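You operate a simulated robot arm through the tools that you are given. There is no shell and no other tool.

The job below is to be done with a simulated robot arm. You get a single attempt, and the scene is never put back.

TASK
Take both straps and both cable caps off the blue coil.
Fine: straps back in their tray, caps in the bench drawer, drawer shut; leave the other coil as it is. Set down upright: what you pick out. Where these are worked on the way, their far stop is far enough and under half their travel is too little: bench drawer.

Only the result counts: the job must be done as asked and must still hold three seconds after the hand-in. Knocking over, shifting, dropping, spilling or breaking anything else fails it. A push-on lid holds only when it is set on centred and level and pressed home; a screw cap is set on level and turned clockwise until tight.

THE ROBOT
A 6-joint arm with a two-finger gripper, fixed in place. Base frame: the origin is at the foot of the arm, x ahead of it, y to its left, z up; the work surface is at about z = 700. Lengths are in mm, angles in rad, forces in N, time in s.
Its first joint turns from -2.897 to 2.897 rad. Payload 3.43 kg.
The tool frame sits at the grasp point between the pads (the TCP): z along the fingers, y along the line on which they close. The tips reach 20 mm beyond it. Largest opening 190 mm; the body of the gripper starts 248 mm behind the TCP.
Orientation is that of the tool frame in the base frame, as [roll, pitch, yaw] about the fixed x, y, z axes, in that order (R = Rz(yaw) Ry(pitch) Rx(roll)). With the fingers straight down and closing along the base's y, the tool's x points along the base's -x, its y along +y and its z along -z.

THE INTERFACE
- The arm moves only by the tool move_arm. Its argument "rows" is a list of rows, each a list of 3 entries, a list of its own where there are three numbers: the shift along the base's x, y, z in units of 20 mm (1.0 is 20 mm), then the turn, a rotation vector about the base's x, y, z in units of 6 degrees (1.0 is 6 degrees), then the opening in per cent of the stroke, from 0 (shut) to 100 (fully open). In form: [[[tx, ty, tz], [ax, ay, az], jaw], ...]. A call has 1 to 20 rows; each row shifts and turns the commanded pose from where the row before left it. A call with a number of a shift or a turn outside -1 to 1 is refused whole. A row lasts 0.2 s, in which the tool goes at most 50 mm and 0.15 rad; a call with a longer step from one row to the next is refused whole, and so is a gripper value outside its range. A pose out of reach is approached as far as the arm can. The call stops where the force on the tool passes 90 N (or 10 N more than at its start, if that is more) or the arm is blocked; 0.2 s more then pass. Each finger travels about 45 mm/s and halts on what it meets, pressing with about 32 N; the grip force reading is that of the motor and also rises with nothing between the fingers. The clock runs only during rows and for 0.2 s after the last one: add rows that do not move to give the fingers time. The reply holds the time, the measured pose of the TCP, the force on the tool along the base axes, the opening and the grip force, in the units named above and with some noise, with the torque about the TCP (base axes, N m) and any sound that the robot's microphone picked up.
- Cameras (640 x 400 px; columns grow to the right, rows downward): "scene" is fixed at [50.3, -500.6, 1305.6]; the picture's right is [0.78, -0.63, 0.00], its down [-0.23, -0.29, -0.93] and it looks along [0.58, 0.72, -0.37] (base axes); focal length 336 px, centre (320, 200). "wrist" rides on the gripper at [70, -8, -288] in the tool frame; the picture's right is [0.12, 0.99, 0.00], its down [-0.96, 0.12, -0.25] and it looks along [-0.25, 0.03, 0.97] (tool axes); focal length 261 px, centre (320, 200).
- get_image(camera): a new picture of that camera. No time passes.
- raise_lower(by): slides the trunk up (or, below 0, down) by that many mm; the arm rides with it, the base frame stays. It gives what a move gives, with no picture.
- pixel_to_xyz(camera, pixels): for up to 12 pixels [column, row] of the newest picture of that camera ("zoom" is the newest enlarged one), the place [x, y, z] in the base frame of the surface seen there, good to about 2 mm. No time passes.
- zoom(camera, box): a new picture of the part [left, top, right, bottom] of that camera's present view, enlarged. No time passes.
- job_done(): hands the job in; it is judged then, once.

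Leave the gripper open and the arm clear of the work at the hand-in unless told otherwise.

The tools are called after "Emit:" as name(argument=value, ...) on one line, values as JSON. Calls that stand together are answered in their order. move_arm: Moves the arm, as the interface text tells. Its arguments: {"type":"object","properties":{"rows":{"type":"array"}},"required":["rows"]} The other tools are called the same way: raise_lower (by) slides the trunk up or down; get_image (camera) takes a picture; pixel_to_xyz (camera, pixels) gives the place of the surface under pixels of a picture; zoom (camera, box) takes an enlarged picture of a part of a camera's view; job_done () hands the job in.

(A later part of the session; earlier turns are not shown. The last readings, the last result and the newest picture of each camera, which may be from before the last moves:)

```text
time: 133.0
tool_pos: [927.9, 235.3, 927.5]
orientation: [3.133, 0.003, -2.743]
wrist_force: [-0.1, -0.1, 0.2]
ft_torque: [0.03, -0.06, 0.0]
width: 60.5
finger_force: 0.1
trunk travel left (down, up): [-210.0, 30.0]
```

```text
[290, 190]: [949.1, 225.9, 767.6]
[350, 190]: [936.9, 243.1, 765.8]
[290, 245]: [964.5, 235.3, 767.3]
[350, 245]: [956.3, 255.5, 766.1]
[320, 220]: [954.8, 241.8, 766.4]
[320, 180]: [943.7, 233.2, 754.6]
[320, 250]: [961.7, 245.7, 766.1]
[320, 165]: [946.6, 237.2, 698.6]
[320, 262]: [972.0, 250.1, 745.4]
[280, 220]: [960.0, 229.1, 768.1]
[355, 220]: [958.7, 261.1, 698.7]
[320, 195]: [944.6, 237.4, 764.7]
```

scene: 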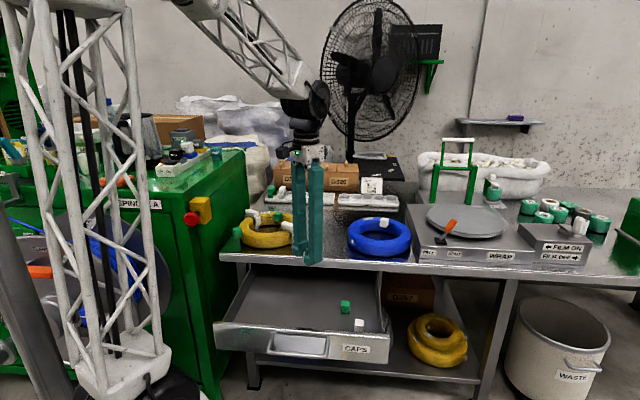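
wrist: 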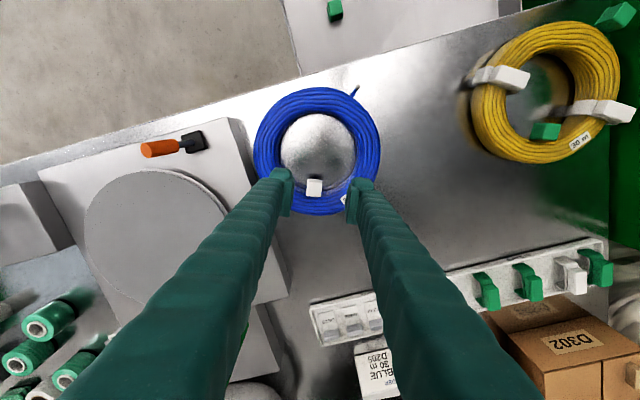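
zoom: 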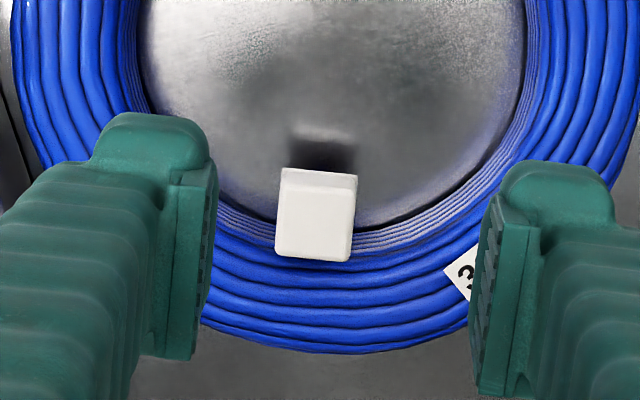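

Cap 2's top centre is (952, 240) and its faces lie at about 26°/116°. I'll grip it slightly toward the coil's hole to stay clear of the windings, descending to z≈790 with the TCP at (945, 237).

Emit:
move_arm(rows=[[[0.42, 0.035, -0.5], [0, 0, 0.25], 32], [[0.42, 0.035, -0.5], [0, 0, 0.25], 32], [[0, 0, -0.95], [0, 0, 0], 32], [[0, 0, -0.95], [0, 0, 0], 32], [[0, 0, -0.95], [0, 0, 0], 32], [[0, 0, -0.95], [0, 0, 0], 32], [[0, 0, -0.95], [0, 0, 0], 32], [[0, 0, -0.95], [0, 0, 0], 32], [[0, 0, 0], [0, 0, 0], 32]])

Emit:
zoom(camera="wrist", box=[260, 130, 380, 230])

Emit:
zoom(camera="scene", box=[340, 195, 436, 255])

```text
time: 135.0
tool_pos: [946.3, 236.1, 789.3]
orientation: [3.134, 0.002, -2.69]
wrist_force: [0.1, 0.0, -0.1]
ft_torque: [0.0, 0.02, 0.01]
width: 61.1
finger_force: 0.0
trunk travel left (down, up): [-210.0, 30.0]
```

```text
4.00 times, centred on (320, 180) of wrist
```

zoom: 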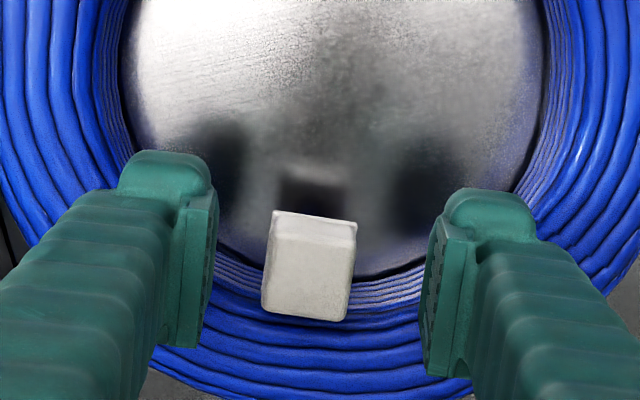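

```text
6.67 times, centred on (388, 225) of scene
```

zoom: 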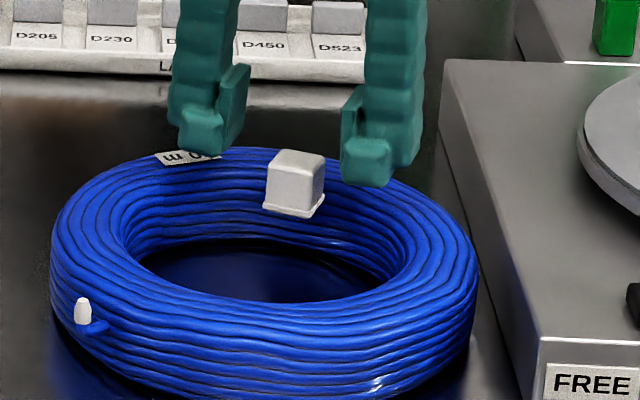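

The cap is about 2.5 mm toward the left finger. I'll correct that with a tiny yaw trim and lower slowly to z≈768, watching the force for coil contact.

Emit:
move_arm(rows=[[[0.055, -0.11, -0.3], [0, 0, -0.25], 32], [[0, 0, -0.3], [0, 0, 0], 32], [[0, 0, -0.25], [0, 0, 0], 32], [[0, 0, -0.15], [0, 0, 0], 32], [[0, 0, 0], [0, 0, 0], 32]])

Emit:
zoom(camera="wrist", box=[260, 130, 380, 230])

Emit:
zoom(camera="scene", box=[360, 200, 424, 240])

```text
time: 136.2
tool_pos: [948.3, 235.3, 769.6]
orientation: [3.134, 0.002, -2.715]
wrist_force: [-0.6, 0.5, 2.3]
ft_torque: [-0.06, -0.03, -0.03]
width: 60.7
finger_force: 0.2
trunk travel left (down, up): [-210.0, 30.0]
```

```text
4.00 times, centred on (320, 180) of wrist
```

zoom: 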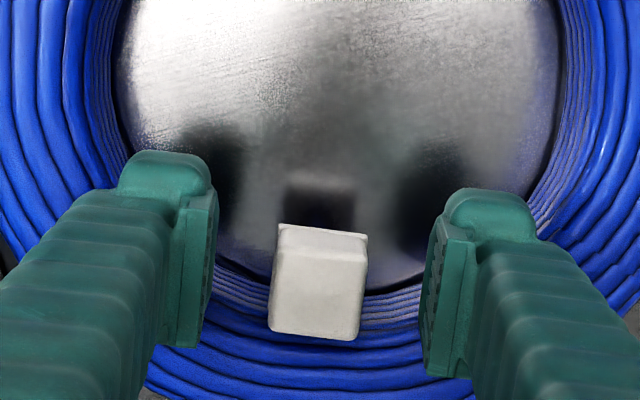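

```text
10.00 times, centred on (392, 220) of scene
```

zoom: 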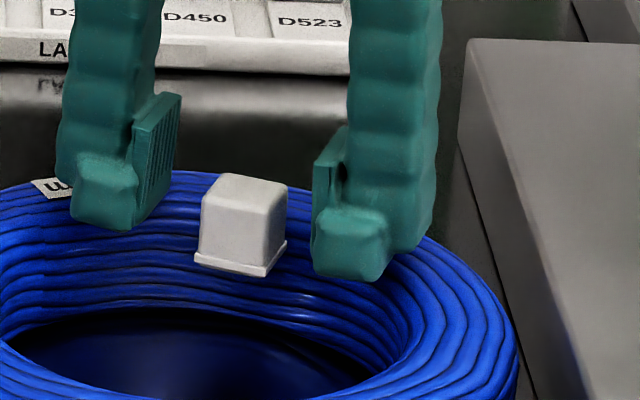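

A slight 2 N upward touch suggests a fingertip is near the windings. I'll move 4 mm toward the coil's centre, then close.

Emit:
move_arm(rows=[[[-0.2, -0.09, 0.03], [0, 0, 0], 32], [[0, 0, 0], [0, 0, 0], 32]])

Emit:
move_arm(rows=[[[0, 0, 0], [0, 0, 0], 16], [[0, 0, 0], [0, 0, 0], 8], [[0, 0, 0], [0, 0, 0], 8], [[0, 0, 0], [0, 0, 0], 8]])

Emit:
zoom(camera="wrist", box=[260, 130, 380, 230])

Emit:
zoom(camera="scene", box=[360, 200, 424, 240])

```text
time: 136.8
tool_pos: [944.2, 232.8, 769.7]
orientation: [3.134, 0.001, -2.716]
wrist_force: [0.5, -0.3, -0.4]
ft_torque: [-0.02, -0.01, 0.0]
width: 60.6
finger_force: 0.1
trunk travel left (down, up): [-210.0, 30.0]
```

```text
time: 137.8
tool_pos: [943.1, 232.3, 769.6]
orientation: [3.133, 0.001, -2.716]
wrist_force: [-1.5, 1.5, -0.9]
ft_torque: [0.01, 0.02, -0.06]
width: 24.1
finger_force: 32.4
trunk travel left (down, up): [-210.0, 30.0]
```

```text
4.00 times, centred on (320, 180) of wrist
```

zoom: 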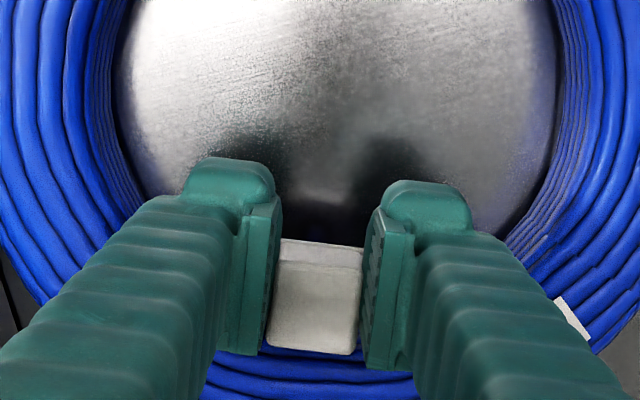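

```text
10.00 times, centred on (392, 220) of scene
```

zoom: 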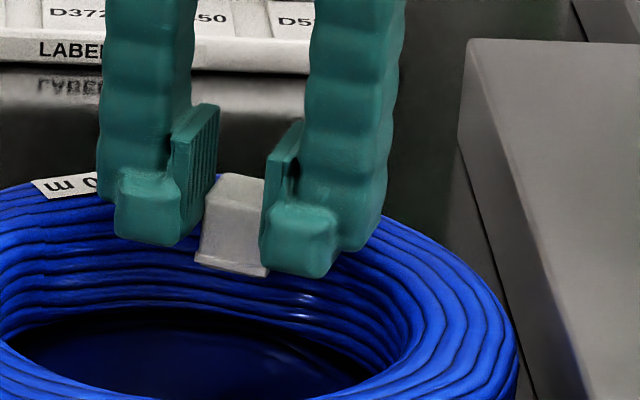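

The cap is gripped at 24.1 mm. I'll pull up gently and look.

Emit:
move_arm(rows=[[[0, 0, 0.1], [0, 0, 0], 8], [[0, 0, 0.15], [0, 0, 0], 8], [[0, 0, 0], [0, 0, 0], 8]])

Emit:
move_arm(rows=[[[0, 0, 0.3], [0, 0, 0], 8], [[0, 0, 0.8], [0, 0, 0], 8], [[0, 0, 1], [0, 0, 0], 8], [[0, 0, 1], [0, 0, 0], 8], [[0, 0, 1], [0, 0, 0], 8]])

Emit:
zoom(camera="scene", box=[340, 175, 436, 245])

Emit:
zoom(camera="wrist", box=[260, 130, 380, 230])

```text
time: 138.6
tool_pos: [943.4, 233.4, 775.3]
orientation: [3.132, 0.002, -2.716]
wrist_force: [-0.2, -0.2, -0.4]
ft_torque: [-0.01, -0.02, -0.03]
width: 24.3
finger_force: 31.8
trunk travel left (down, up): [-210.0, 30.0]
```

```text
time: 139.8
tool_pos: [942.3, 231.5, 857.9]
orientation: [3.134, 0.002, -2.716]
wrist_force: [0.0, -0.2, -1.0]
ft_torque: [-0.01, 0.06, 0.03]
width: 23.7
finger_force: 32.1
trunk travel left (down, up): [-210.0, 30.0]
```

```text
5.71 times, centred on (388, 210) of scene
```

zoom: 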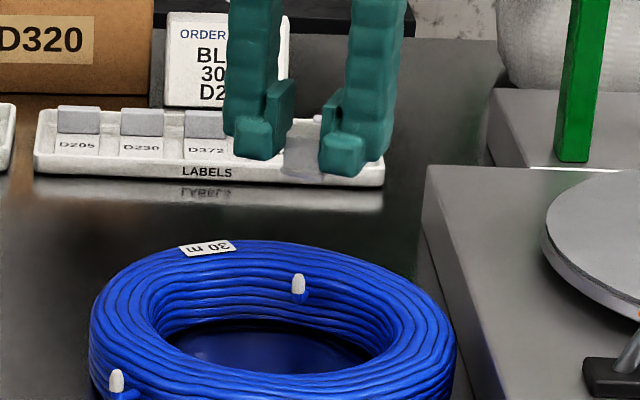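

```text
4.00 times, centred on (320, 180) of wrist
```

zoom: 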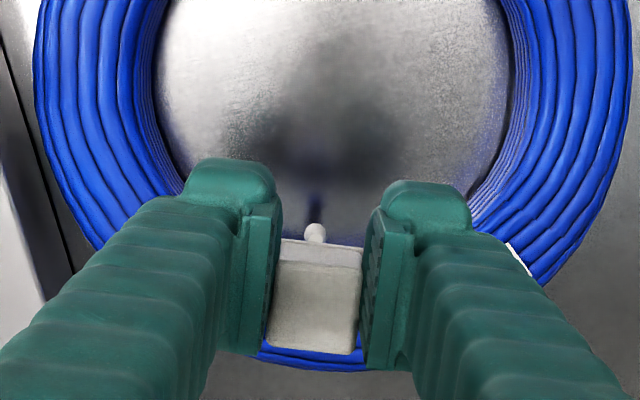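

Cap 2 is off and both bare cable ends show. I'll check that the cap hangs straight in the grip.

Emit:
zoom(camera="scene", box=[372, 184, 412, 209])

Emit:
pixel_to_xyz(camera="zoom", pixels=[[310, 150], [310, 180], [310, 210], [310, 230], [280, 200], [330, 200], [300, 250], [300, 170]])

```text
16.00 times, centred on (392, 196) of scene
```

zoom: 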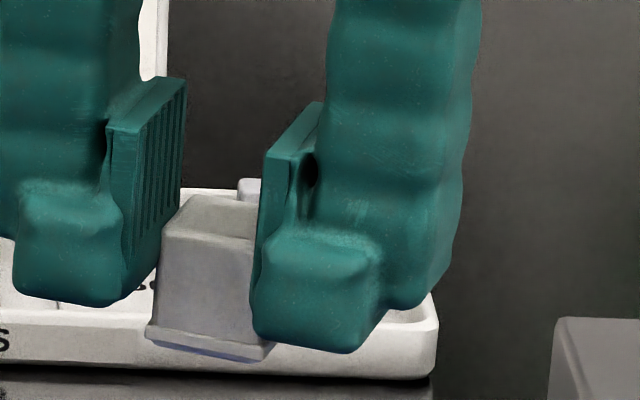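

```text
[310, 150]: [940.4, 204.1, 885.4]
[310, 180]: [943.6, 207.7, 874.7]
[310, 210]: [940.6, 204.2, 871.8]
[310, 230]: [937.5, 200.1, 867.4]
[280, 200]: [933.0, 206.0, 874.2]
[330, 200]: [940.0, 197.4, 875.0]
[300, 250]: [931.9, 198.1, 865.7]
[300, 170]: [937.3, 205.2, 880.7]
```

I'll query points on the cap's front face and base edge to check tilt.

Emit:
pixel_to_xyz(camera="zoom", pixels=[[200, 245], [200, 270], [200, 300], [200, 325], [235, 250], [230, 300], [180, 240], [170, 310], [200, 220], [230, 225], [160, 335], [250, 350]])

```text
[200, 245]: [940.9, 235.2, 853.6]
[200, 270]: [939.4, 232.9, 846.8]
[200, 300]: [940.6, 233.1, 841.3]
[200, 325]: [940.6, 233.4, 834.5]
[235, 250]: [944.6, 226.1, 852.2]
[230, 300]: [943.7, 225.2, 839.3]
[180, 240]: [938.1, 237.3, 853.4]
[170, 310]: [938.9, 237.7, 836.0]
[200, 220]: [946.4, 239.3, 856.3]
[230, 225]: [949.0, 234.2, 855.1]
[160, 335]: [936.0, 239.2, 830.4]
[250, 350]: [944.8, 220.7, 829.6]
```

The cap's face is vertical and its base is level, at 29 mm below the TCP. I'll carry it over the drawer to about (485, 264), which is well away from the other caps.

Emit:
move_arm(rows=[[[-0.5, 0.02, 0.5], [0, 0, 0], 8], [[-0.994, 0.072, 0.5], [0, 0, 0], 8], [[-0.994, 0.072, 0], [0, 0, 0], 8], [[-0.994, 0.072, 0], [0, 0, 0], 8], [[-0.994, 0.072, 0], [0, 0, 0], 8], [[-0.994, 0.072, 0], [0, 0, 0], 8], [[-0.994, 0.072, 0], [0, 0, 0], 8], [[-0.994, 0.072, 0], [0, 0, 0], 8], [[-0.994, 0.072, 0], [0, 0, 0], 8], [[-0.994, 0.072, 0], [0, 0, 0], 8], [[-0.994, 0.072, 0], [0, 0, 0], 8], [[-0.994, 0.072, 0], [0, 0, 0], 8], [[-0.994, 0.072, 0], [0, 0, 0], 8], [[-0.994, 0.072, 0], [0, 0, 0], 8], [[-0.994, 0.072, 0], [0, 0, 0], 8], [[-0.994, 0.072, 0], [0, 0, 0], 8], [[-0.994, 0.072, 0], [0, 0, 0], 8], [[-0.994, 0.072, 0], [0, 0, 0], 8], [[-0.994, 0.072, 0], [0, 0, 0], 8], [[-0.994, 0.072, 0], [0, 0, 0], 8]])

Emit:
move_arm(rows=[[[-0.994, 0.072, 0], [0, 0, 0], 8], [[-0.994, 0.072, 0], [0, 0, 0], 8], [[-0.994, 0.072, 0], [0, 0, 0], 8], [[-0.45, 0.05, 0], [0, 0, 0], 8], [[0, 0, 0], [0, 0, 0], 8]])

Emit:
raise_lower(by=-60)

Emit:
get_image(camera="wrist")

Emit:
get_image(camera="scene")

```text
time: 144.0
tool_pos: [557.1, 260.9, 878.6]
orientation: [3.134, 0.003, -2.716]
wrist_force: [0.1, 0.1, 0.0]
ft_torque: [-0.02, 0.11, 0.02]
width: 23.5
finger_force: 30.9
trunk travel left (down, up): [-210.0, 30.0]
```

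```text
time: 145.2
tool_pos: [488.7, 264.9, 878.6]
orientation: [3.133, 0.001, -2.716]
wrist_force: [0.2, 0.2, 0.6]
ft_torque: [0.0, 0.05, 0.05]
width: 24.1
finger_force: 32.3
trunk travel left (down, up): [-210.0, 30.0]
```

```text
time: 146.2
tool_pos: [486.6, 265.3, 817.5]
orientation: [3.133, 0.003, -2.716]
wrist_force: [0.8, 0.7, 0.4]
ft_torque: [0.02, 0.0, 0.03]
width: 23.8
finger_force: 31.9
trunk travel left (down, up): [-150.0, 90.0]
```

```text
taken
```

wrist: 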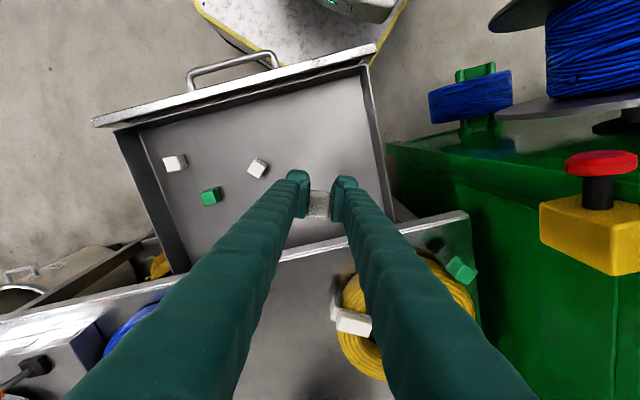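

```text
taken
```

scene: 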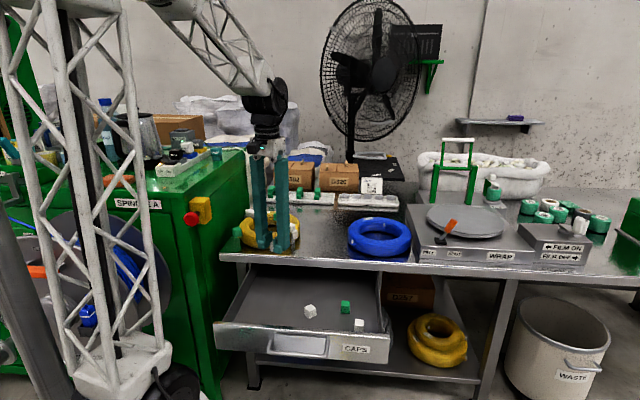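

I'm over free drawer floor, with the other caps at wrist (175,163), (211,196) and (258,168). I'll descend to z≈645.

Emit:
move_arm(rows=[[[0, 0, -0.958], [0, 0, 0], 8], [[0, 0, -0.958], [0, 0, 0], 8], [[0, 0, -0.958], [0, 0, 0], 8], [[0, 0, -0.958], [0, 0, 0], 8], [[0, 0, -0.958], [0, 0, 0], 8], [[0, 0, -0.958], [0, 0, 0], 8], [[0, 0, -0.958], [0, 0, 0], 8], [[0, 0, -0.958], [0, 0, 0], 8], [[0, 0, -0.958], [0, 0, 0], 8], [[0, 0, 0], [0, 0, 0], 8]])

Emit:
zoom(camera="scene", box=[210, 250, 370, 350])

```text
time: 148.4
tool_pos: [485.5, 262.5, 642.9]
orientation: [3.131, 0.001, -2.719]
wrist_force: [-0.5, -0.3, 0.2]
ft_torque: [0.0, 0.0, 0.0]
width: 24.2
finger_force: 31.8
trunk travel left (down, up): [-150.0, 90.0]
```

```text
4.00 times, centred on (290, 300) of scene
```

zoom: 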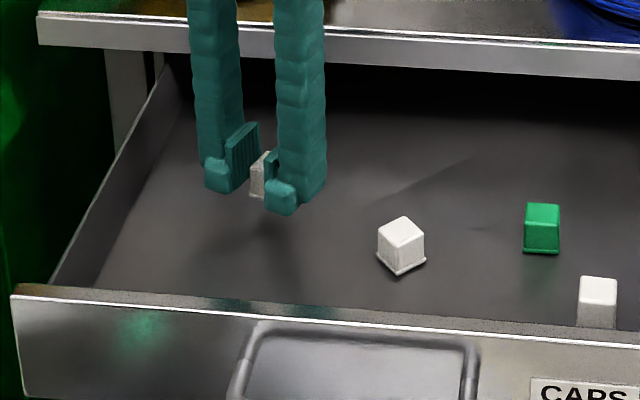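

All clear. I'll lower 16 mm, then creep to contact.

Emit:
move_arm(rows=[[[0, 0, -0.35], [0, 0, 0], 8], [[0, 0, -0.25], [0, 0, 0], 8], [[0, 0, -0.2], [0, 0, 0], 8], [[0, 0, 0], [0, 0, 0], 8]])

Emit:
move_arm(rows=[[[0, 0, -0.08], [0, 0, 0], 8], [[0, 0, 0], [0, 0, 0], 8]])

Emit:
move_arm(rows=[[[0, 0, -0.05], [0, 0, 0], 8], [[0, 0, 0], [0, 0, 0], 8]])

```text
time: 149.4
tool_pos: [485.5, 265.0, 629.9]
orientation: [3.132, 0.002, -2.717]
wrist_force: [1.0, -0.8, -0.2]
ft_torque: [0.02, -0.02, 0.01]
width: 24.1
finger_force: 32.2
trunk travel left (down, up): [-150.0, 90.0]
```

```text
time: 150.0
tool_pos: [485.7, 264.2, 626.8]
orientation: [3.132, 0.002, -2.714]
wrist_force: [0.2, 0.2, 0.2]
ft_torque: [0.0, -0.02, 0.02]
width: 24.1
finger_force: 32.4
trunk travel left (down, up): [-150.0, 90.0]
```

```text
time: 150.6
tool_pos: [485.0, 264.9, 625.4]
orientation: [3.132, 0.001, -2.716]
wrist_force: [-0.2, 0.4, -0.1]
ft_torque: [-0.01, 0.01, -0.03]
width: 23.8
finger_force: 32.5
trunk travel left (down, up): [-150.0, 90.0]
```

Still free at z≈625. Continuing in 1 mm steps.

Emit:
move_arm(rows=[[[0, 0, -0.05], [0, 0, 0], 8], [[0, 0, 0], [0, 0, 0], 8]])

Emit:
move_arm(rows=[[[0, 0, -0.05], [0, 0, 0], 8], [[0, 0, 0], [0, 0, 0], 8]])

Emit:
move_arm(rows=[[[0, 0, -0.05], [0, 0, 0], 8], [[0, 0, 0], [0, 0, 0], 8]])

```text
time: 151.2
tool_pos: [485.0, 262.9, 625.9]
orientation: [3.133, 0.003, -2.716]
wrist_force: [0.1, 0.5, -0.6]
ft_torque: [0.01, 0.0, -0.04]
width: 23.5
finger_force: 31.9
trunk travel left (down, up): [-150.0, 90.0]
```

```text
time: 151.8
tool_pos: [486.2, 264.9, 624.2]
orientation: [3.133, 0.003, -2.716]
wrist_force: [0.2, -0.1, 0.1]
ft_torque: [-0.01, 0.01, -0.03]
width: 23.9
finger_force: 31.9
trunk travel left (down, up): [-150.0, 90.0]
```

```text
time: 152.4
tool_pos: [484.4, 263.9, 623.3]
orientation: [3.133, 0.002, -2.716]
wrist_force: [-1.0, 1.2, 8.3]
ft_torque: [-0.01, -0.12, 0.04]
width: 23.6
finger_force: 32.2
trunk travel left (down, up): [-150.0, 90.0]
```

Contact at 8 N. One more half-millimetre to seat it flat, then ease off and open.

Emit:
move_arm(rows=[[[0, 0, -0.03], [0, 0, 0], 8], [[0, 0, 0], [0, 0, 0], 8]])

Emit:
move_arm(rows=[[[0, 0, 0.04], [0, 0, 0], 8], [[0, 0, 0], [0, 0, 0], 15], [[0, 0, 0], [0, 0, 0], 22], [[0, 0, 0], [0, 0, 0], 28], [[0, 0, 0], [0, 0, 0], 28]])

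Emit:
zoom(camera="scene", box=[210, 250, 370, 350])

Emit:
zoom(camera="wrist", box=[260, 130, 380, 230])

```text
time: 153.0
tool_pos: [484.7, 264.2, 622.9]
orientation: [3.134, 0.001, -2.715]
wrist_force: [-0.6, -0.3, 12.2]
ft_torque: [0.0, -0.12, -0.04]
width: 23.8
finger_force: 32.4
trunk travel left (down, up): [-150.0, 90.0]
```

```text
time: 154.2
tool_pos: [486.8, 264.8, 624.1]
orientation: [3.134, 0.002, -2.716]
wrist_force: [-0.5, 0.1, 0.0]
ft_torque: [-0.01, 0.03, 0.01]
width: 53.3
finger_force: 0.1
trunk travel left (down, up): [-150.0, 90.0]
```

```text
4.00 times, centred on (290, 300) of scene
```

zoom: 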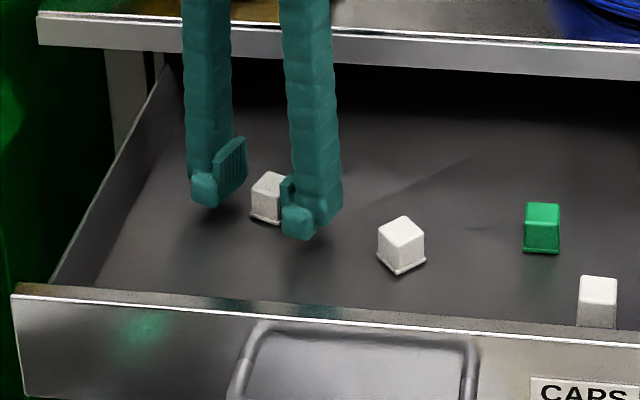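

```text
4.00 times, centred on (320, 180) of wrist
```

zoom: 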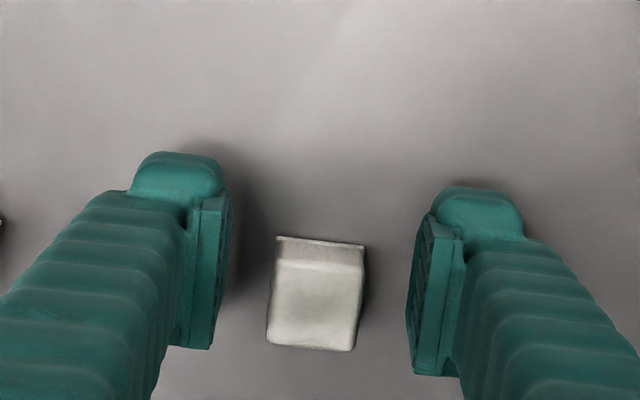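

Cap 2 stands upright too. I'll rise clear and check all four caps in the drawer from above.

Emit:
move_arm(rows=[[[0, 0, 0.4], [0, 0, 0], 28], [[0, 0, 0.8], [0, 0, 0], 28], [[0, 0, 1], [0, 0, 0], 28], [[0, 0, 1], [0, 0, 0], 28], [[0, 0, 1], [0, 0, 0], 28], [[0, 0, 1], [0, 0, 0], 28], [[0, 0, 1], [0, 0, 0], 28], [[0, 0, 1], [0, 0, 0], 28], [[0, 0, 1], [0, 0, 0], 28], [[0, 0, 1], [0, 0, 0], 28], [[0, 0, 1], [0, 0, 0], 28]])

Emit:
zoom(camera="scene", box=[210, 250, 400, 365])

Emit:
zoom(camera="scene", box=[340, 200, 436, 260])

```text
time: 156.6
tool_pos: [487.0, 265.2, 826.6]
orientation: [3.132, -0.001, -2.718]
wrist_force: [-0.6, -0.2, -0.2]
ft_torque: [-0.04, 0.02, 0.0]
width: 53.1
finger_force: 0.1
trunk travel left (down, up): [-150.0, 90.0]
```

```text
3.37 times, centred on (305, 308) of scene
```

zoom: 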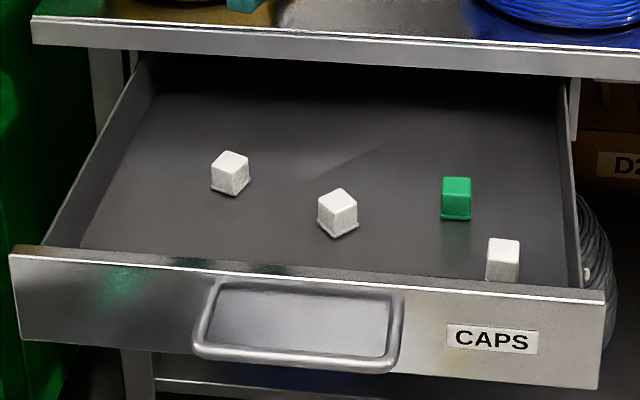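

```text
6.67 times, centred on (388, 230) of scene
```

zoom: 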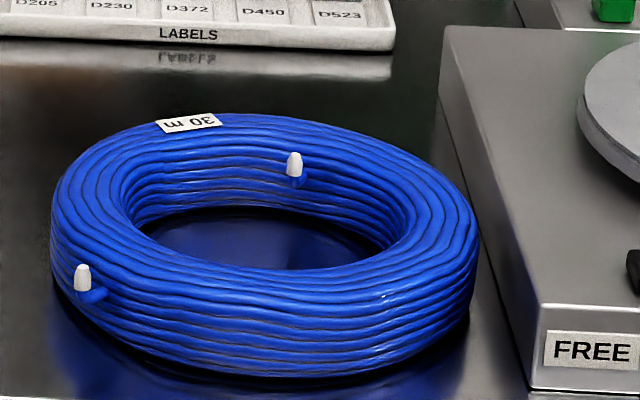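

All four caps stand upright in the drawer, and the blue coil is bare and unmoved. To shut the drawer I'll pinch the panel edge again and push it most of the way. First I'll turn and move over it.

Emit:
move_arm(rows=[[[-0.185, -0.8, 0], [0, 0, -0.964], 28], [[-0.185, -0.8, 0], [0, 0, -0.964], 28], [[-0.185, -0.8, 0], [0, 0, -0.964], 28], [[-0.185, -0.8, 0], [0, 0, -0.964], 28], [[-0.185, -0.8, 0], [0, 0, -0.964], 28], [[-0.185, -0.8, 0], [0, 0, -0.964], 28], [[-0.185, -0.8, 0], [0, 0, -0.964], 28], [[-0.185, -0.8, 0], [0, 0, -0.964], 28], [[-0.185, -0.8, 0], [0, 0, -0.964], 28], [[-0.185, -0.8, 0], [0, 0, -0.964], 28], [[-0.185, -0.8, 0], [0, 0, -0.964], 28], [[-0.185, -0.8, 0], [0, 0, -0.964], 28], [[0, 0, 0], [0, 0, 0], 28]])

Emit:
zoom(camera="wrist", box=[250, 120, 390, 240])

Emit:
pixel_to_xyz(camera="zoom", pixels=[[290, 160], [300, 160], [310, 160], [320, 160], [330, 160], [340, 160], [350, 160], [310, 200], [330, 200], [310, 100], [330, 100], [340, 120]])

```text
time: 159.4
tool_pos: [442.0, 71.4, 827.4]
orientation: [3.132, 0.001, 2.358]
wrist_force: [0.1, 0.0, -0.3]
ft_torque: [-0.03, -0.05, -0.03]
width: 53.1
finger_force: 0.2
trunk travel left (down, up): [-150.0, 90.0]
```

```text
3.33 times, centred on (320, 180) of wrist
```

zoom: 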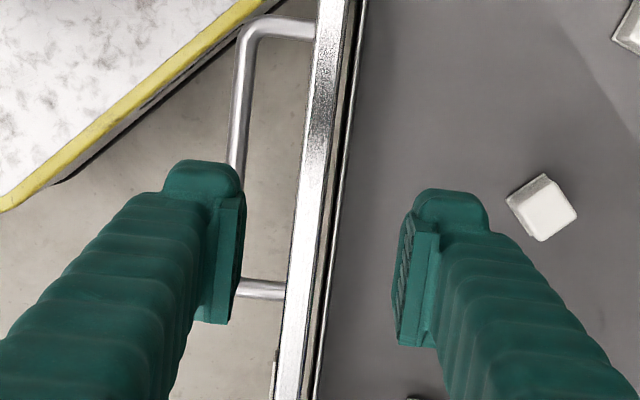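

```text
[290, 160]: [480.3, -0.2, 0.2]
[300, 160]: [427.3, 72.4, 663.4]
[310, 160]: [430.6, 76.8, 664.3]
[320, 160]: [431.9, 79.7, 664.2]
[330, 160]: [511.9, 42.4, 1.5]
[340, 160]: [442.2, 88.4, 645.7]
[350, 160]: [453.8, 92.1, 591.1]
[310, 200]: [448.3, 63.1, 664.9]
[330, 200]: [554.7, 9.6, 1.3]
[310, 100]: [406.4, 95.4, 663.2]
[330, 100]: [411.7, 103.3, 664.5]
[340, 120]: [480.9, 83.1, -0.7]
```

The panel spans perpendicular 352–364 and the box wall is at about 375, so the tool is centred. I'll descend to z≈657 with a 40 mm opening.

Emit:
move_arm(rows=[[[0.04, 0.04, -0.9], [0, 0, 0], 21], [[0, 0, -0.95], [0, 0, 0], 21], [[0, 0, -0.95], [0, 0, 0], 21], [[0, 0, -0.95], [0, 0, 0], 21], [[0, 0, -0.95], [0, 0, 0], 21], [[0, 0, -0.95], [0, 0, 0], 21], [[0, 0, -0.95], [0, 0, 0], 21], [[0, 0, -0.95], [0, 0, 0], 21], [[0, 0, -0.6], [0, 0, 0], 21], [[0, 0, -0.3], [0, 0, 0], 21], [[0, 0, 0], [0, 0, 0], 21]])

Emit:
zoom(camera="wrist", box=[250, 120, 390, 240])

```text
time: 161.8
tool_pos: [443.1, 73.6, 659.3]
orientation: [3.134, 0.001, 2.357]
wrist_force: [0.4, -0.2, 0.2]
ft_torque: [-0.01, -0.02, -0.03]
width: 39.8
finger_force: 0.1
trunk travel left (down, up): [-150.0, 90.0]
```

```text
3.33 times, centred on (320, 180) of wrist
```

zoom: 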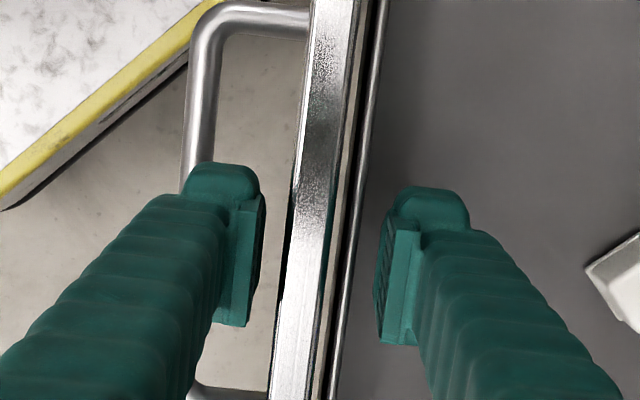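

Reachable and centred. I'll close on the panel and start pushing it in slowly so the caps don't topple.

Emit:
move_arm(rows=[[[0, 0, -0.08], [0, 0, 0], 21], [[0, 0, 0], [0, 0, 0], 14], [[0, 0, 0], [0, 0, 0], 8], [[0, 0, 0], [0, 0, 0], 8], [[0, 0, 0], [0, 0, 0], 8]])

Emit:
move_arm(rows=[[[0.06, 0.06, 0], [0, 0, 0], 8], [[0.12, 0.12, 0], [0, 0, 0], 8], [[0.2, 0.2, 0], [0, 0, 0], 8], [[0.28, 0.28, 0], [0, 0, 0], 8], [[0.28, 0.28, 0], [0, 0, 0], 8], [[0.28, 0.28, 0], [0, 0, 0], 8], [[0.2, 0.2, 0], [0, 0, 0], 8], [[0.1, 0.1, 0], [0, 0, 0], 8]])

Emit:
zoom(camera="scene", box=[210, 250, 400, 365])

```text
time: 163.0
tool_pos: [443.5, 73.2, 658.1]
orientation: [3.134, 0.002, 2.356]
wrist_force: [1.1, -0.3, 0.0]
ft_torque: [0.02, 0.04, -0.29]
width: 25.0
finger_force: 45.0
trunk travel left (down, up): [-150.0, 90.0]
```

```text
time: 164.8
tool_pos: [472.9, 104.6, 656.9]
orientation: [3.134, 0.001, 2.358]
wrist_force: [-7.2, 7.2, 28.2]
ft_torque: [0.1, 0.15, -0.04]
width: 25.0
finger_force: 44.7
trunk travel left (down, up): [-150.0, 90.0]
```

```text
3.37 times, centred on (305, 308) of scene
```

zoom: 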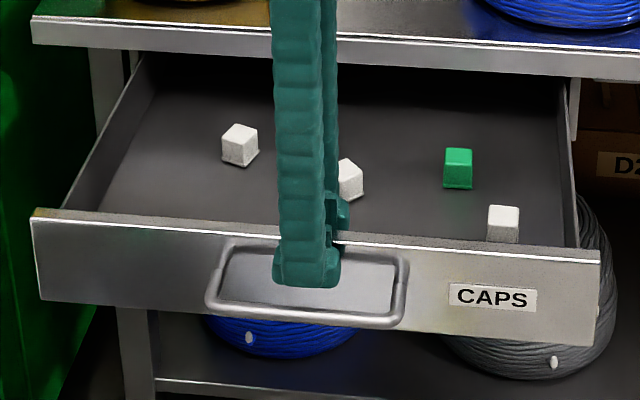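

The drawer moves in and the caps stand. I'll continue, relieving the slight downward press.

Emit:
move_arm(rows=[[[0.06, 0.06, 0.05], [0, 0, 0], 8], [[0.14, 0.14, 0], [0, 0, 0], 8], [[0.22, 0.22, 0], [0, 0, 0], 8], [[0.28, 0.28, 0], [0, 0, 0], 8], [[0.28, 0.28, 0], [0, 0, 0], 8], [[0.28, 0.28, 0], [0, 0, 0], 8], [[0.28, 0.28, 0], [0, 0, 0], 8], [[0.2, 0.2, 0], [0, 0, 0], 8], [[0.1, 0.1, 0], [0, 0, 0], 8]])

```text
time: 166.8
tool_pos: [510.5, 139.9, 656.9]
orientation: [3.134, 0.003, 2.358]
wrist_force: [3.6, -4.1, -6.1]
ft_torque: [-0.09, -0.15, -0.04]
width: 25.2
finger_force: 44.8
trunk travel left (down, up): [-150.0, 90.0]
```

Now at perpendicular 460. Continuing to push.

Emit:
move_arm(rows=[[[0.06, 0.06, 0], [0, 0, 0], 8], [[0.14, 0.14, 0], [0, 0, 0], 8], [[0.22, 0.22, 0], [0, 0, 0], 8], [[0.28, 0.28, 0], [0, 0, 0], 8], [[0.28, 0.28, 0], [0, 0, 0], 8], [[0.28, 0.28, 0], [0, 0, 0], 8], [[0.28, 0.28, 0], [0, 0, 0], 8], [[0.2, 0.2, 0], [0, 0, 0], 8], [[0.1, 0.1, 0], [0, 0, 0], 8]])

Emit:
zoom(camera="scene", box=[210, 235, 400, 350])

```text
time: 168.8
tool_pos: [547.1, 177.2, 656.5]
orientation: [3.134, 0.003, 2.357]
wrist_force: [-18.7, 17.8, -7.7]
ft_torque: [0.13, 0.06, -0.04]
width: 24.9
finger_force: 45.3
trunk travel left (down, up): [-150.0, 90.0]
```

```text
3.37 times, centred on (305, 292) of scene
```

zoom: 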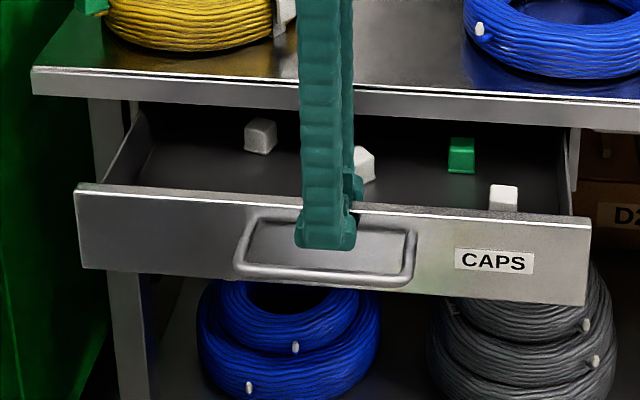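

About 150 mm is left to close, and the caps still stand. Pushing another 70 mm while still pinched.

Emit:
move_arm(rows=[[[0.04, 0.08, 0], [0, 0, 0], 8], [[0.14, 0.14, 0], [0, 0, 0], 8], [[0.22, 0.22, 0], [0, 0, 0], 8], [[0.28, 0.28, 0], [0, 0, 0], 8], [[0.28, 0.28, 0], [0, 0, 0], 8], [[0.28, 0.28, 0], [0, 0, 0], 8], [[0.28, 0.28, 0], [0, 0, 0], 8], [[0.28, 0.28, 0], [0, 0, 0], 8], [[0.28, 0.28, 0], [0, 0, 0], 8], [[0.2, 0.2, 0], [0, 0, 0], 8], [[0.1, 0.1, 0], [0, 0, 0], 8]])

Emit:
zoom(camera="wrist", box=[250, 120, 390, 240])

```text
time: 171.2
tool_pos: [597.3, 226.1, 659.1]
orientation: [3.131, 0.002, 2.357]
wrist_force: [-4.9, 5.4, -12.6]
ft_torque: [0.19, 0.22, -0.09]
width: 24.9
finger_force: 45.2
trunk travel left (down, up): [-150.0, 90.0]
```

```text
3.33 times, centred on (320, 180) of wrist
```

zoom: 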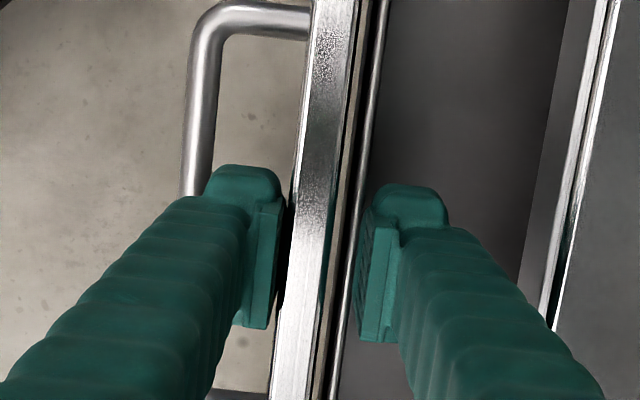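

About 83 mm remains. I'll release, rise above the panel, and move in front of the handle bar with the fingers shut. Pushing on the bar keeps the fingers clear of the bench edge, so the drawer can shut completely.

Emit:
move_arm(rows=[[[0, 0, 0], [0, 0, 0], 14], [[0, 0, 0], [0, 0, 0], 21], [[0, 0, 0], [0, 0, 0], 21], [[0, 0, 0.4], [0, 0, 0], 21], [[0, 0, 0.8], [0, 0, 0], 21], [[0, 0, 1], [0, 0, 0], 21], [[0, 0, 1], [0, 0, 0], 21], [[0, 0, 1], [0, 0, 0], 21], [[-0.8, -0.8, 0], [0, 0, 0], 0], [[-0.8, -0.8, 0], [0, 0, 0], 0], [[-0.8, -0.8, 0], [0, 0, 0], 0], [[-0.8, -0.8, 0], [0, 0, 0], 0], [[0, 0, 0], [0, 0, 0], 0]])

Emit:
get_image(camera="wrist")

Emit:
zoom(camera="scene", box=[210, 235, 400, 350])

```text
time: 174.0
tool_pos: [529.4, 160.7, 742.3]
orientation: [3.135, 0.002, 2.357]
wrist_force: [-0.7, 0.7, 0.4]
ft_torque: [-0.04, 0.0, 0.0]
width: 0.0
finger_force: 32.5
trunk travel left (down, up): [-150.0, 90.0]
```

```text
taken
```

wrist: 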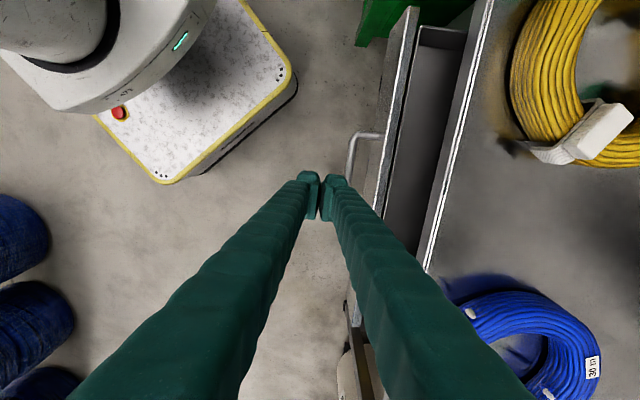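

```text
3.37 times, centred on (305, 292) of scene
```

zoom: 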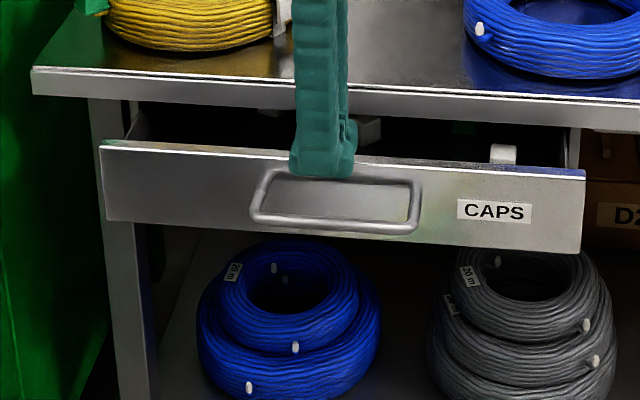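

Fingers are shut, in front of the bar. I'll measure the bar's present position before lowering.

Emit:
pixel_to_xyz(camera="zoom", pixels=[[280, 220], [335, 225], [390, 230], [335, 150], [200, 150], [500, 170], [335, 240], [400, 200]])

Emit:
pixel_to_xyz(camera="wrist", pixels=[[350, 155], [349, 165], [352, 145], [385, 150], [390, 120], [375, 136]])

```text
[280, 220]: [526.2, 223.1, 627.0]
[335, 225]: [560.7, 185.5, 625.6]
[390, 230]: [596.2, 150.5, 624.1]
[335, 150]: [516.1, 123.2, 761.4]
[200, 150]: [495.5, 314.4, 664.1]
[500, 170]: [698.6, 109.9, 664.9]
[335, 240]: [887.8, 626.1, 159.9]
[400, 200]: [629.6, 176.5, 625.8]
```

```text
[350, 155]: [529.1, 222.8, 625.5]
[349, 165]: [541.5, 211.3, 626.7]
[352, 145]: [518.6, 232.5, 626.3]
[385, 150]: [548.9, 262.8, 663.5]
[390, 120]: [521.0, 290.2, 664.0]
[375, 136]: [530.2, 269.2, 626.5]
```

The bar's front is at about perpendicular 528 and my finger front at about 514, so I can lower safely to z≈628 (tips at 608, below bar height).

Emit:
move_arm(rows=[[[0, 0, -0.95], [0, 0, 0], 0], [[0, 0, -0.95], [0, 0, 0], 0], [[0, 0, -0.95], [0, 0, 0], 0], [[0, 0, -0.95], [0, 0, 0], 0], [[0, 0, -0.95], [0, 0, 0], 0], [[0, 0, -0.95], [0, 0, 0], 0], [[0, 0, 0], [0, 0, 0], 0]])

Emit:
zoom(camera="wrist", box=[250, 120, 390, 240])

Emit:
zoom(camera="scene", box=[210, 235, 400, 350])

```text
time: 175.6
tool_pos: [532.0, 162.2, 629.1]
orientation: [3.132, 0.002, 2.357]
wrist_force: [0.5, 0.1, 0.4]
ft_torque: [0.01, 0.01, 0.01]
width: 0.0
finger_force: 32.0
trunk travel left (down, up): [-150.0, 90.0]
```

```text
3.33 times, centred on (320, 180) of wrist
```

zoom: 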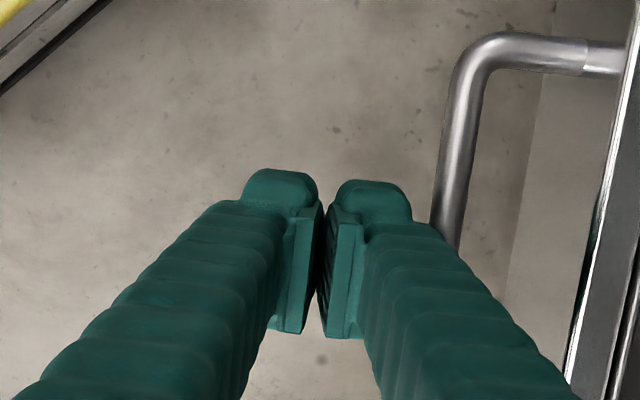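

```text
3.37 times, centred on (305, 292) of scene
```

zoom: 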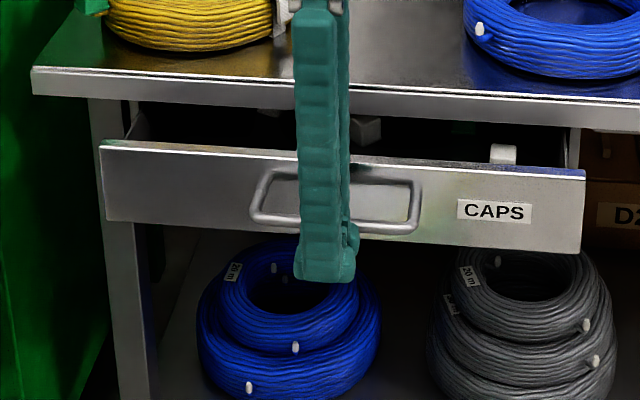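

The tips are in front of the bar. I'll push gently: first 25 mm in small rows to make contact.

Emit:
move_arm(rows=[[[0.14, 0.14, 0], [0, 0, 0], 0], [[0.14, 0.14, 0], [0, 0, 0], 0], [[0.14, 0.14, 0], [0, 0, 0], 0], [[0.1, 0.1, 0], [0, 0, 0], 0], [[0.1, 0.1, 0], [0, 0, 0], 0], [[0.1, 0.1, 0], [0, 0, 0], 0], [[0.1, 0.1, 0], [0, 0, 0], 0]])

Emit:
zoom(camera="wrist", box=[250, 120, 390, 240])

```text
time: 177.2
tool_pos: [547.0, 179.9, 626.9]
orientation: [3.132, 0.001, 2.357]
wrist_force: [-0.5, 0.6, 0.7]
ft_torque: [0.01, -0.02, -0.04]
width: 0.0
finger_force: 32.3
trunk travel left (down, up): [-150.0, 90.0]
```

```text
3.33 times, centred on (320, 180) of wrist
```

zoom: 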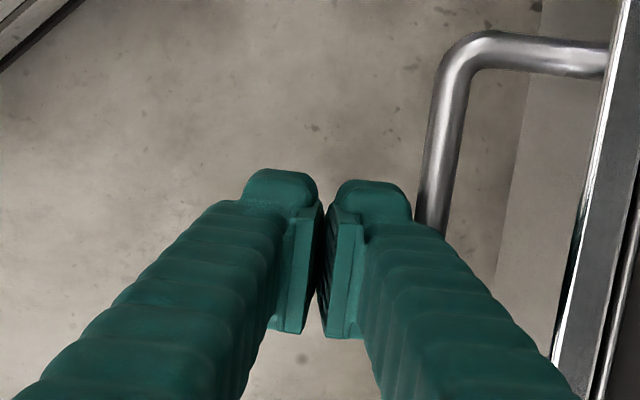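

The bar is moving with the fingers. I'll push about 55 mm more at a gentle rate.

Emit:
move_arm(rows=[[[0.1, 0.1, 0], [0, 0, 0], 0], [[0.18, 0.18, 0], [0, 0, 0], 0], [[0.22, 0.22, 0], [0, 0, 0], 0], [[0.22, 0.22, 0], [0, 0, 0], 0], [[0.22, 0.22, 0], [0, 0, 0], 0], [[0.22, 0.22, 0], [0, 0, 0], 0], [[0.22, 0.22, 0], [0, 0, 0], 0], [[0.22, 0.22, 0], [0, 0, 0], 0], [[0.18, 0.18, 0], [0, 0, 0], 0], [[0.1, 0.1, 0], [0, 0, 0], 0]])

Emit:
zoom(camera="scene", box=[210, 235, 400, 350])

```text
time: 179.4
tool_pos: [585.7, 215.1, 629.7]
orientation: [3.134, 0.001, 2.357]
wrist_force: [0.3, 0.1, 0.7]
ft_torque: [-0.01, 0.01, -0.03]
width: 0.2
finger_force: 31.8
trunk travel left (down, up): [-150.0, 90.0]
```

```text
3.37 times, centred on (305, 292) of scene
```

zoom: 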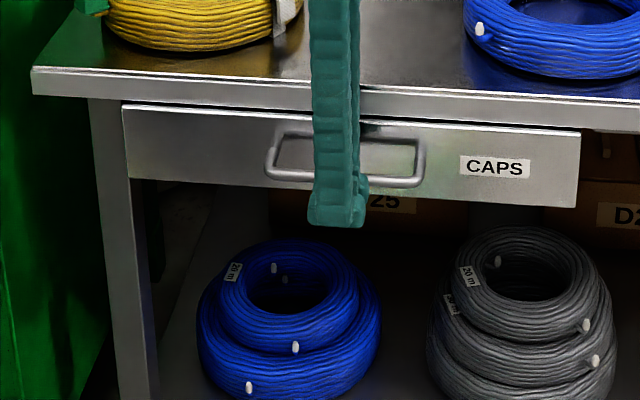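

Nearly shut. I'll finish in 2 mm rows until the closing stop is felt.

Emit:
move_arm(rows=[[[0.07, 0.07, 0], [0, 0, 0], 0], [[0.07, 0.07, 0], [0, 0, 0], 0], [[0.07, 0.07, 0], [0, 0, 0], 0], [[0.07, 0.07, 0], [0, 0, 0], 0], [[0.07, 0.07, 0], [0, 0, 0], 0]])

Emit:
zoom(camera="scene", box=[210, 235, 400, 350])

Emit:
pixel_to_xyz(camera="zoom", pixels=[[200, 150], [200, 120], [500, 150], [540, 170], [150, 160], [420, 190], [280, 178], [440, 130]])

```text
time: 180.6
tool_pos: [590.0, 222.9, 626.2]
orientation: [3.132, 0.001, 2.356]
wrist_force: [0.1, -0.3, -0.2]
ft_torque: [-0.01, -0.01, 0.04]
width: 0.0
finger_force: 32.0
trunk travel left (down, up): [-150.0, 90.0]
```

```text
3.37 times, centred on (305, 292) of scene
```

zoom: 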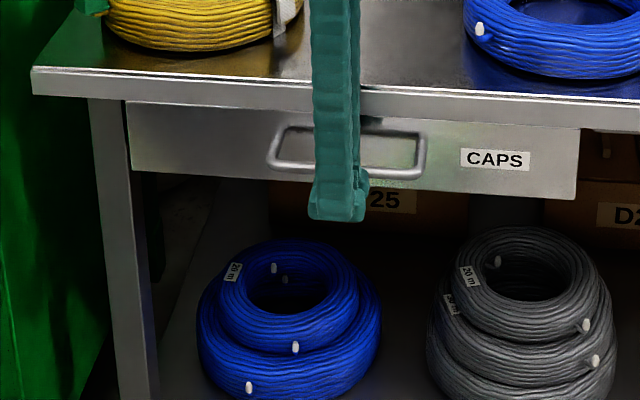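

```text
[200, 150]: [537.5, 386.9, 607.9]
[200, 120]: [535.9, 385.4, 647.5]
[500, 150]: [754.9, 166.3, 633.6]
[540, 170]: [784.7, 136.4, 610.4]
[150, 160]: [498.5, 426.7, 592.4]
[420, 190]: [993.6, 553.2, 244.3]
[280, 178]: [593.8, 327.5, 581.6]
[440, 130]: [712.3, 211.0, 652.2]
```

The panel face now measures x+y≈922.5, the same as when shut at the start. I'll push a few more millimetres to make sure it's home, watching the force.

Emit:
move_arm(rows=[[[0.05, 0.05, 0], [0, 0, 0], 0], [[0.05, 0.05, 0], [0, 0, 0], 0], [[0, 0, 0], [0, 0, 0], 0]])

Emit:
move_arm(rows=[[[0.05, 0.05, 0], [0, 0, 0], 0], [[0, 0, 0], [0, 0, 0], 0]])

Emit:
move_arm(rows=[[[0.05, 0.05, 0], [0, 0, 0], 0], [[0, 0, 0], [0, 0, 0], 0]])

```text
time: 181.4
tool_pos: [593.7, 223.7, 626.6]
orientation: [3.134, 0.002, 2.356]
wrist_force: [-0.2, 0.9, -0.5]
ft_torque: [-0.01, 0.02, -0.05]
width: 0.0
finger_force: 32.4
trunk travel left (down, up): [-150.0, 90.0]
```

```text
time: 182.0
tool_pos: [594.7, 225.5, 628.6]
orientation: [3.136, 0.001, 2.356]
wrist_force: [-6.5, -7.1, -0.6]
ft_torque: [-0.06, 0.06, -0.18]
width: 0.1
finger_force: 32.3
trunk travel left (down, up): [-150.0, 90.0]
```

```text
time: 182.6
tool_pos: [594.6, 227.2, 627.7]
orientation: [3.133, 0.002, 2.355]
wrist_force: [-14.5, -27.2, 3.4]
ft_torque: [-0.13, -0.02, -0.64]
width: 0.0
finger_force: 32.0
trunk travel left (down, up): [-150.0, 90.0]
```

About 30 N of resistance, so the drawer is home. I'll back off straight, then rise and open the gripper.

Emit:
move_arm(rows=[[[-0.1, -0.1, 0], [0, 0, 0], 0], [[-0.3, -0.3, 0], [0, 0, 0], 0], [[-0.6, -0.6, 0], [0, 0, 0], 0], [[-0.8, -0.8, 0], [0, 0, 0], 0], [[-0.8, -0.8, 0], [0, 0, 0], 0], [[0, 0, 1], [0, 0, 0], 10], [[0, 0, 1], [0, 0, 0], 20], [[0, 0, 1], [0, 0, 0], 30], [[0, 0, 1], [0, 0, 0], 40], [[0, 0, 1], [0, 0, 0], 50], [[0, 0, 1], [0, 0, 0], 50], [[0, 0, 1], [0, 0, 0], 50], [[0, 0, 1], [0, 0, 0], 50], [[0, 0, 1], [0, 0, 0], 50], [[0, 0, 1], [0, 0, 0], 50], [[0, 0, 1], [0, 0, 0], 50], [[0, 0, 1], [0, 0, 0], 50]])

Emit:
get_image(camera="scene")

Emit:
zoom(camera="scene", box=[230, 240, 410, 320])

Emit:
pixel_to_xyz(camera="zoom", pixels=[[120, 130], [200, 130], [400, 170], [500, 180], [60, 120], [250, 170], [310, 175], [540, 150]])

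```text
time: 186.2
tool_pos: [544.3, 174.5, 867.3]
orientation: [3.132, 0.002, 2.356]
wrist_force: [0.0, 0.6, 0.3]
ft_torque: [-0.01, 0.07, -0.02]
width: 95.0
finger_force: 0.0
trunk travel left (down, up): [-150.0, 90.0]
```

```text
taken
```

scene: 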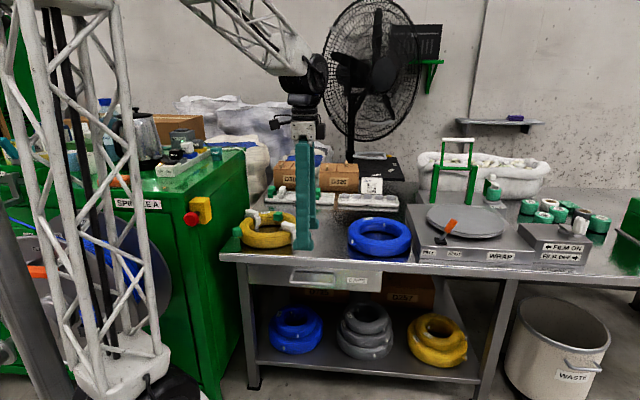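

```text
3.56 times, centred on (320, 280) of scene
```

zoom: 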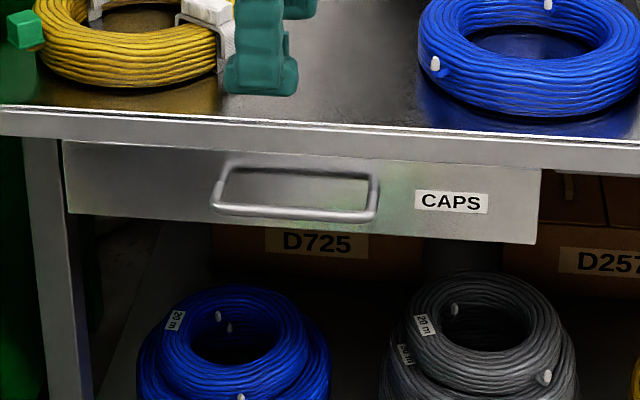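

```text
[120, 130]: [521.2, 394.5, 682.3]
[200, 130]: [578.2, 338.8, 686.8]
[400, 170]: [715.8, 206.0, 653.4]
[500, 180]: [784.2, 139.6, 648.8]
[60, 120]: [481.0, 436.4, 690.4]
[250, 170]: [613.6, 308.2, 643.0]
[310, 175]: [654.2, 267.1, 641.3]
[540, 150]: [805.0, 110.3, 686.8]
```

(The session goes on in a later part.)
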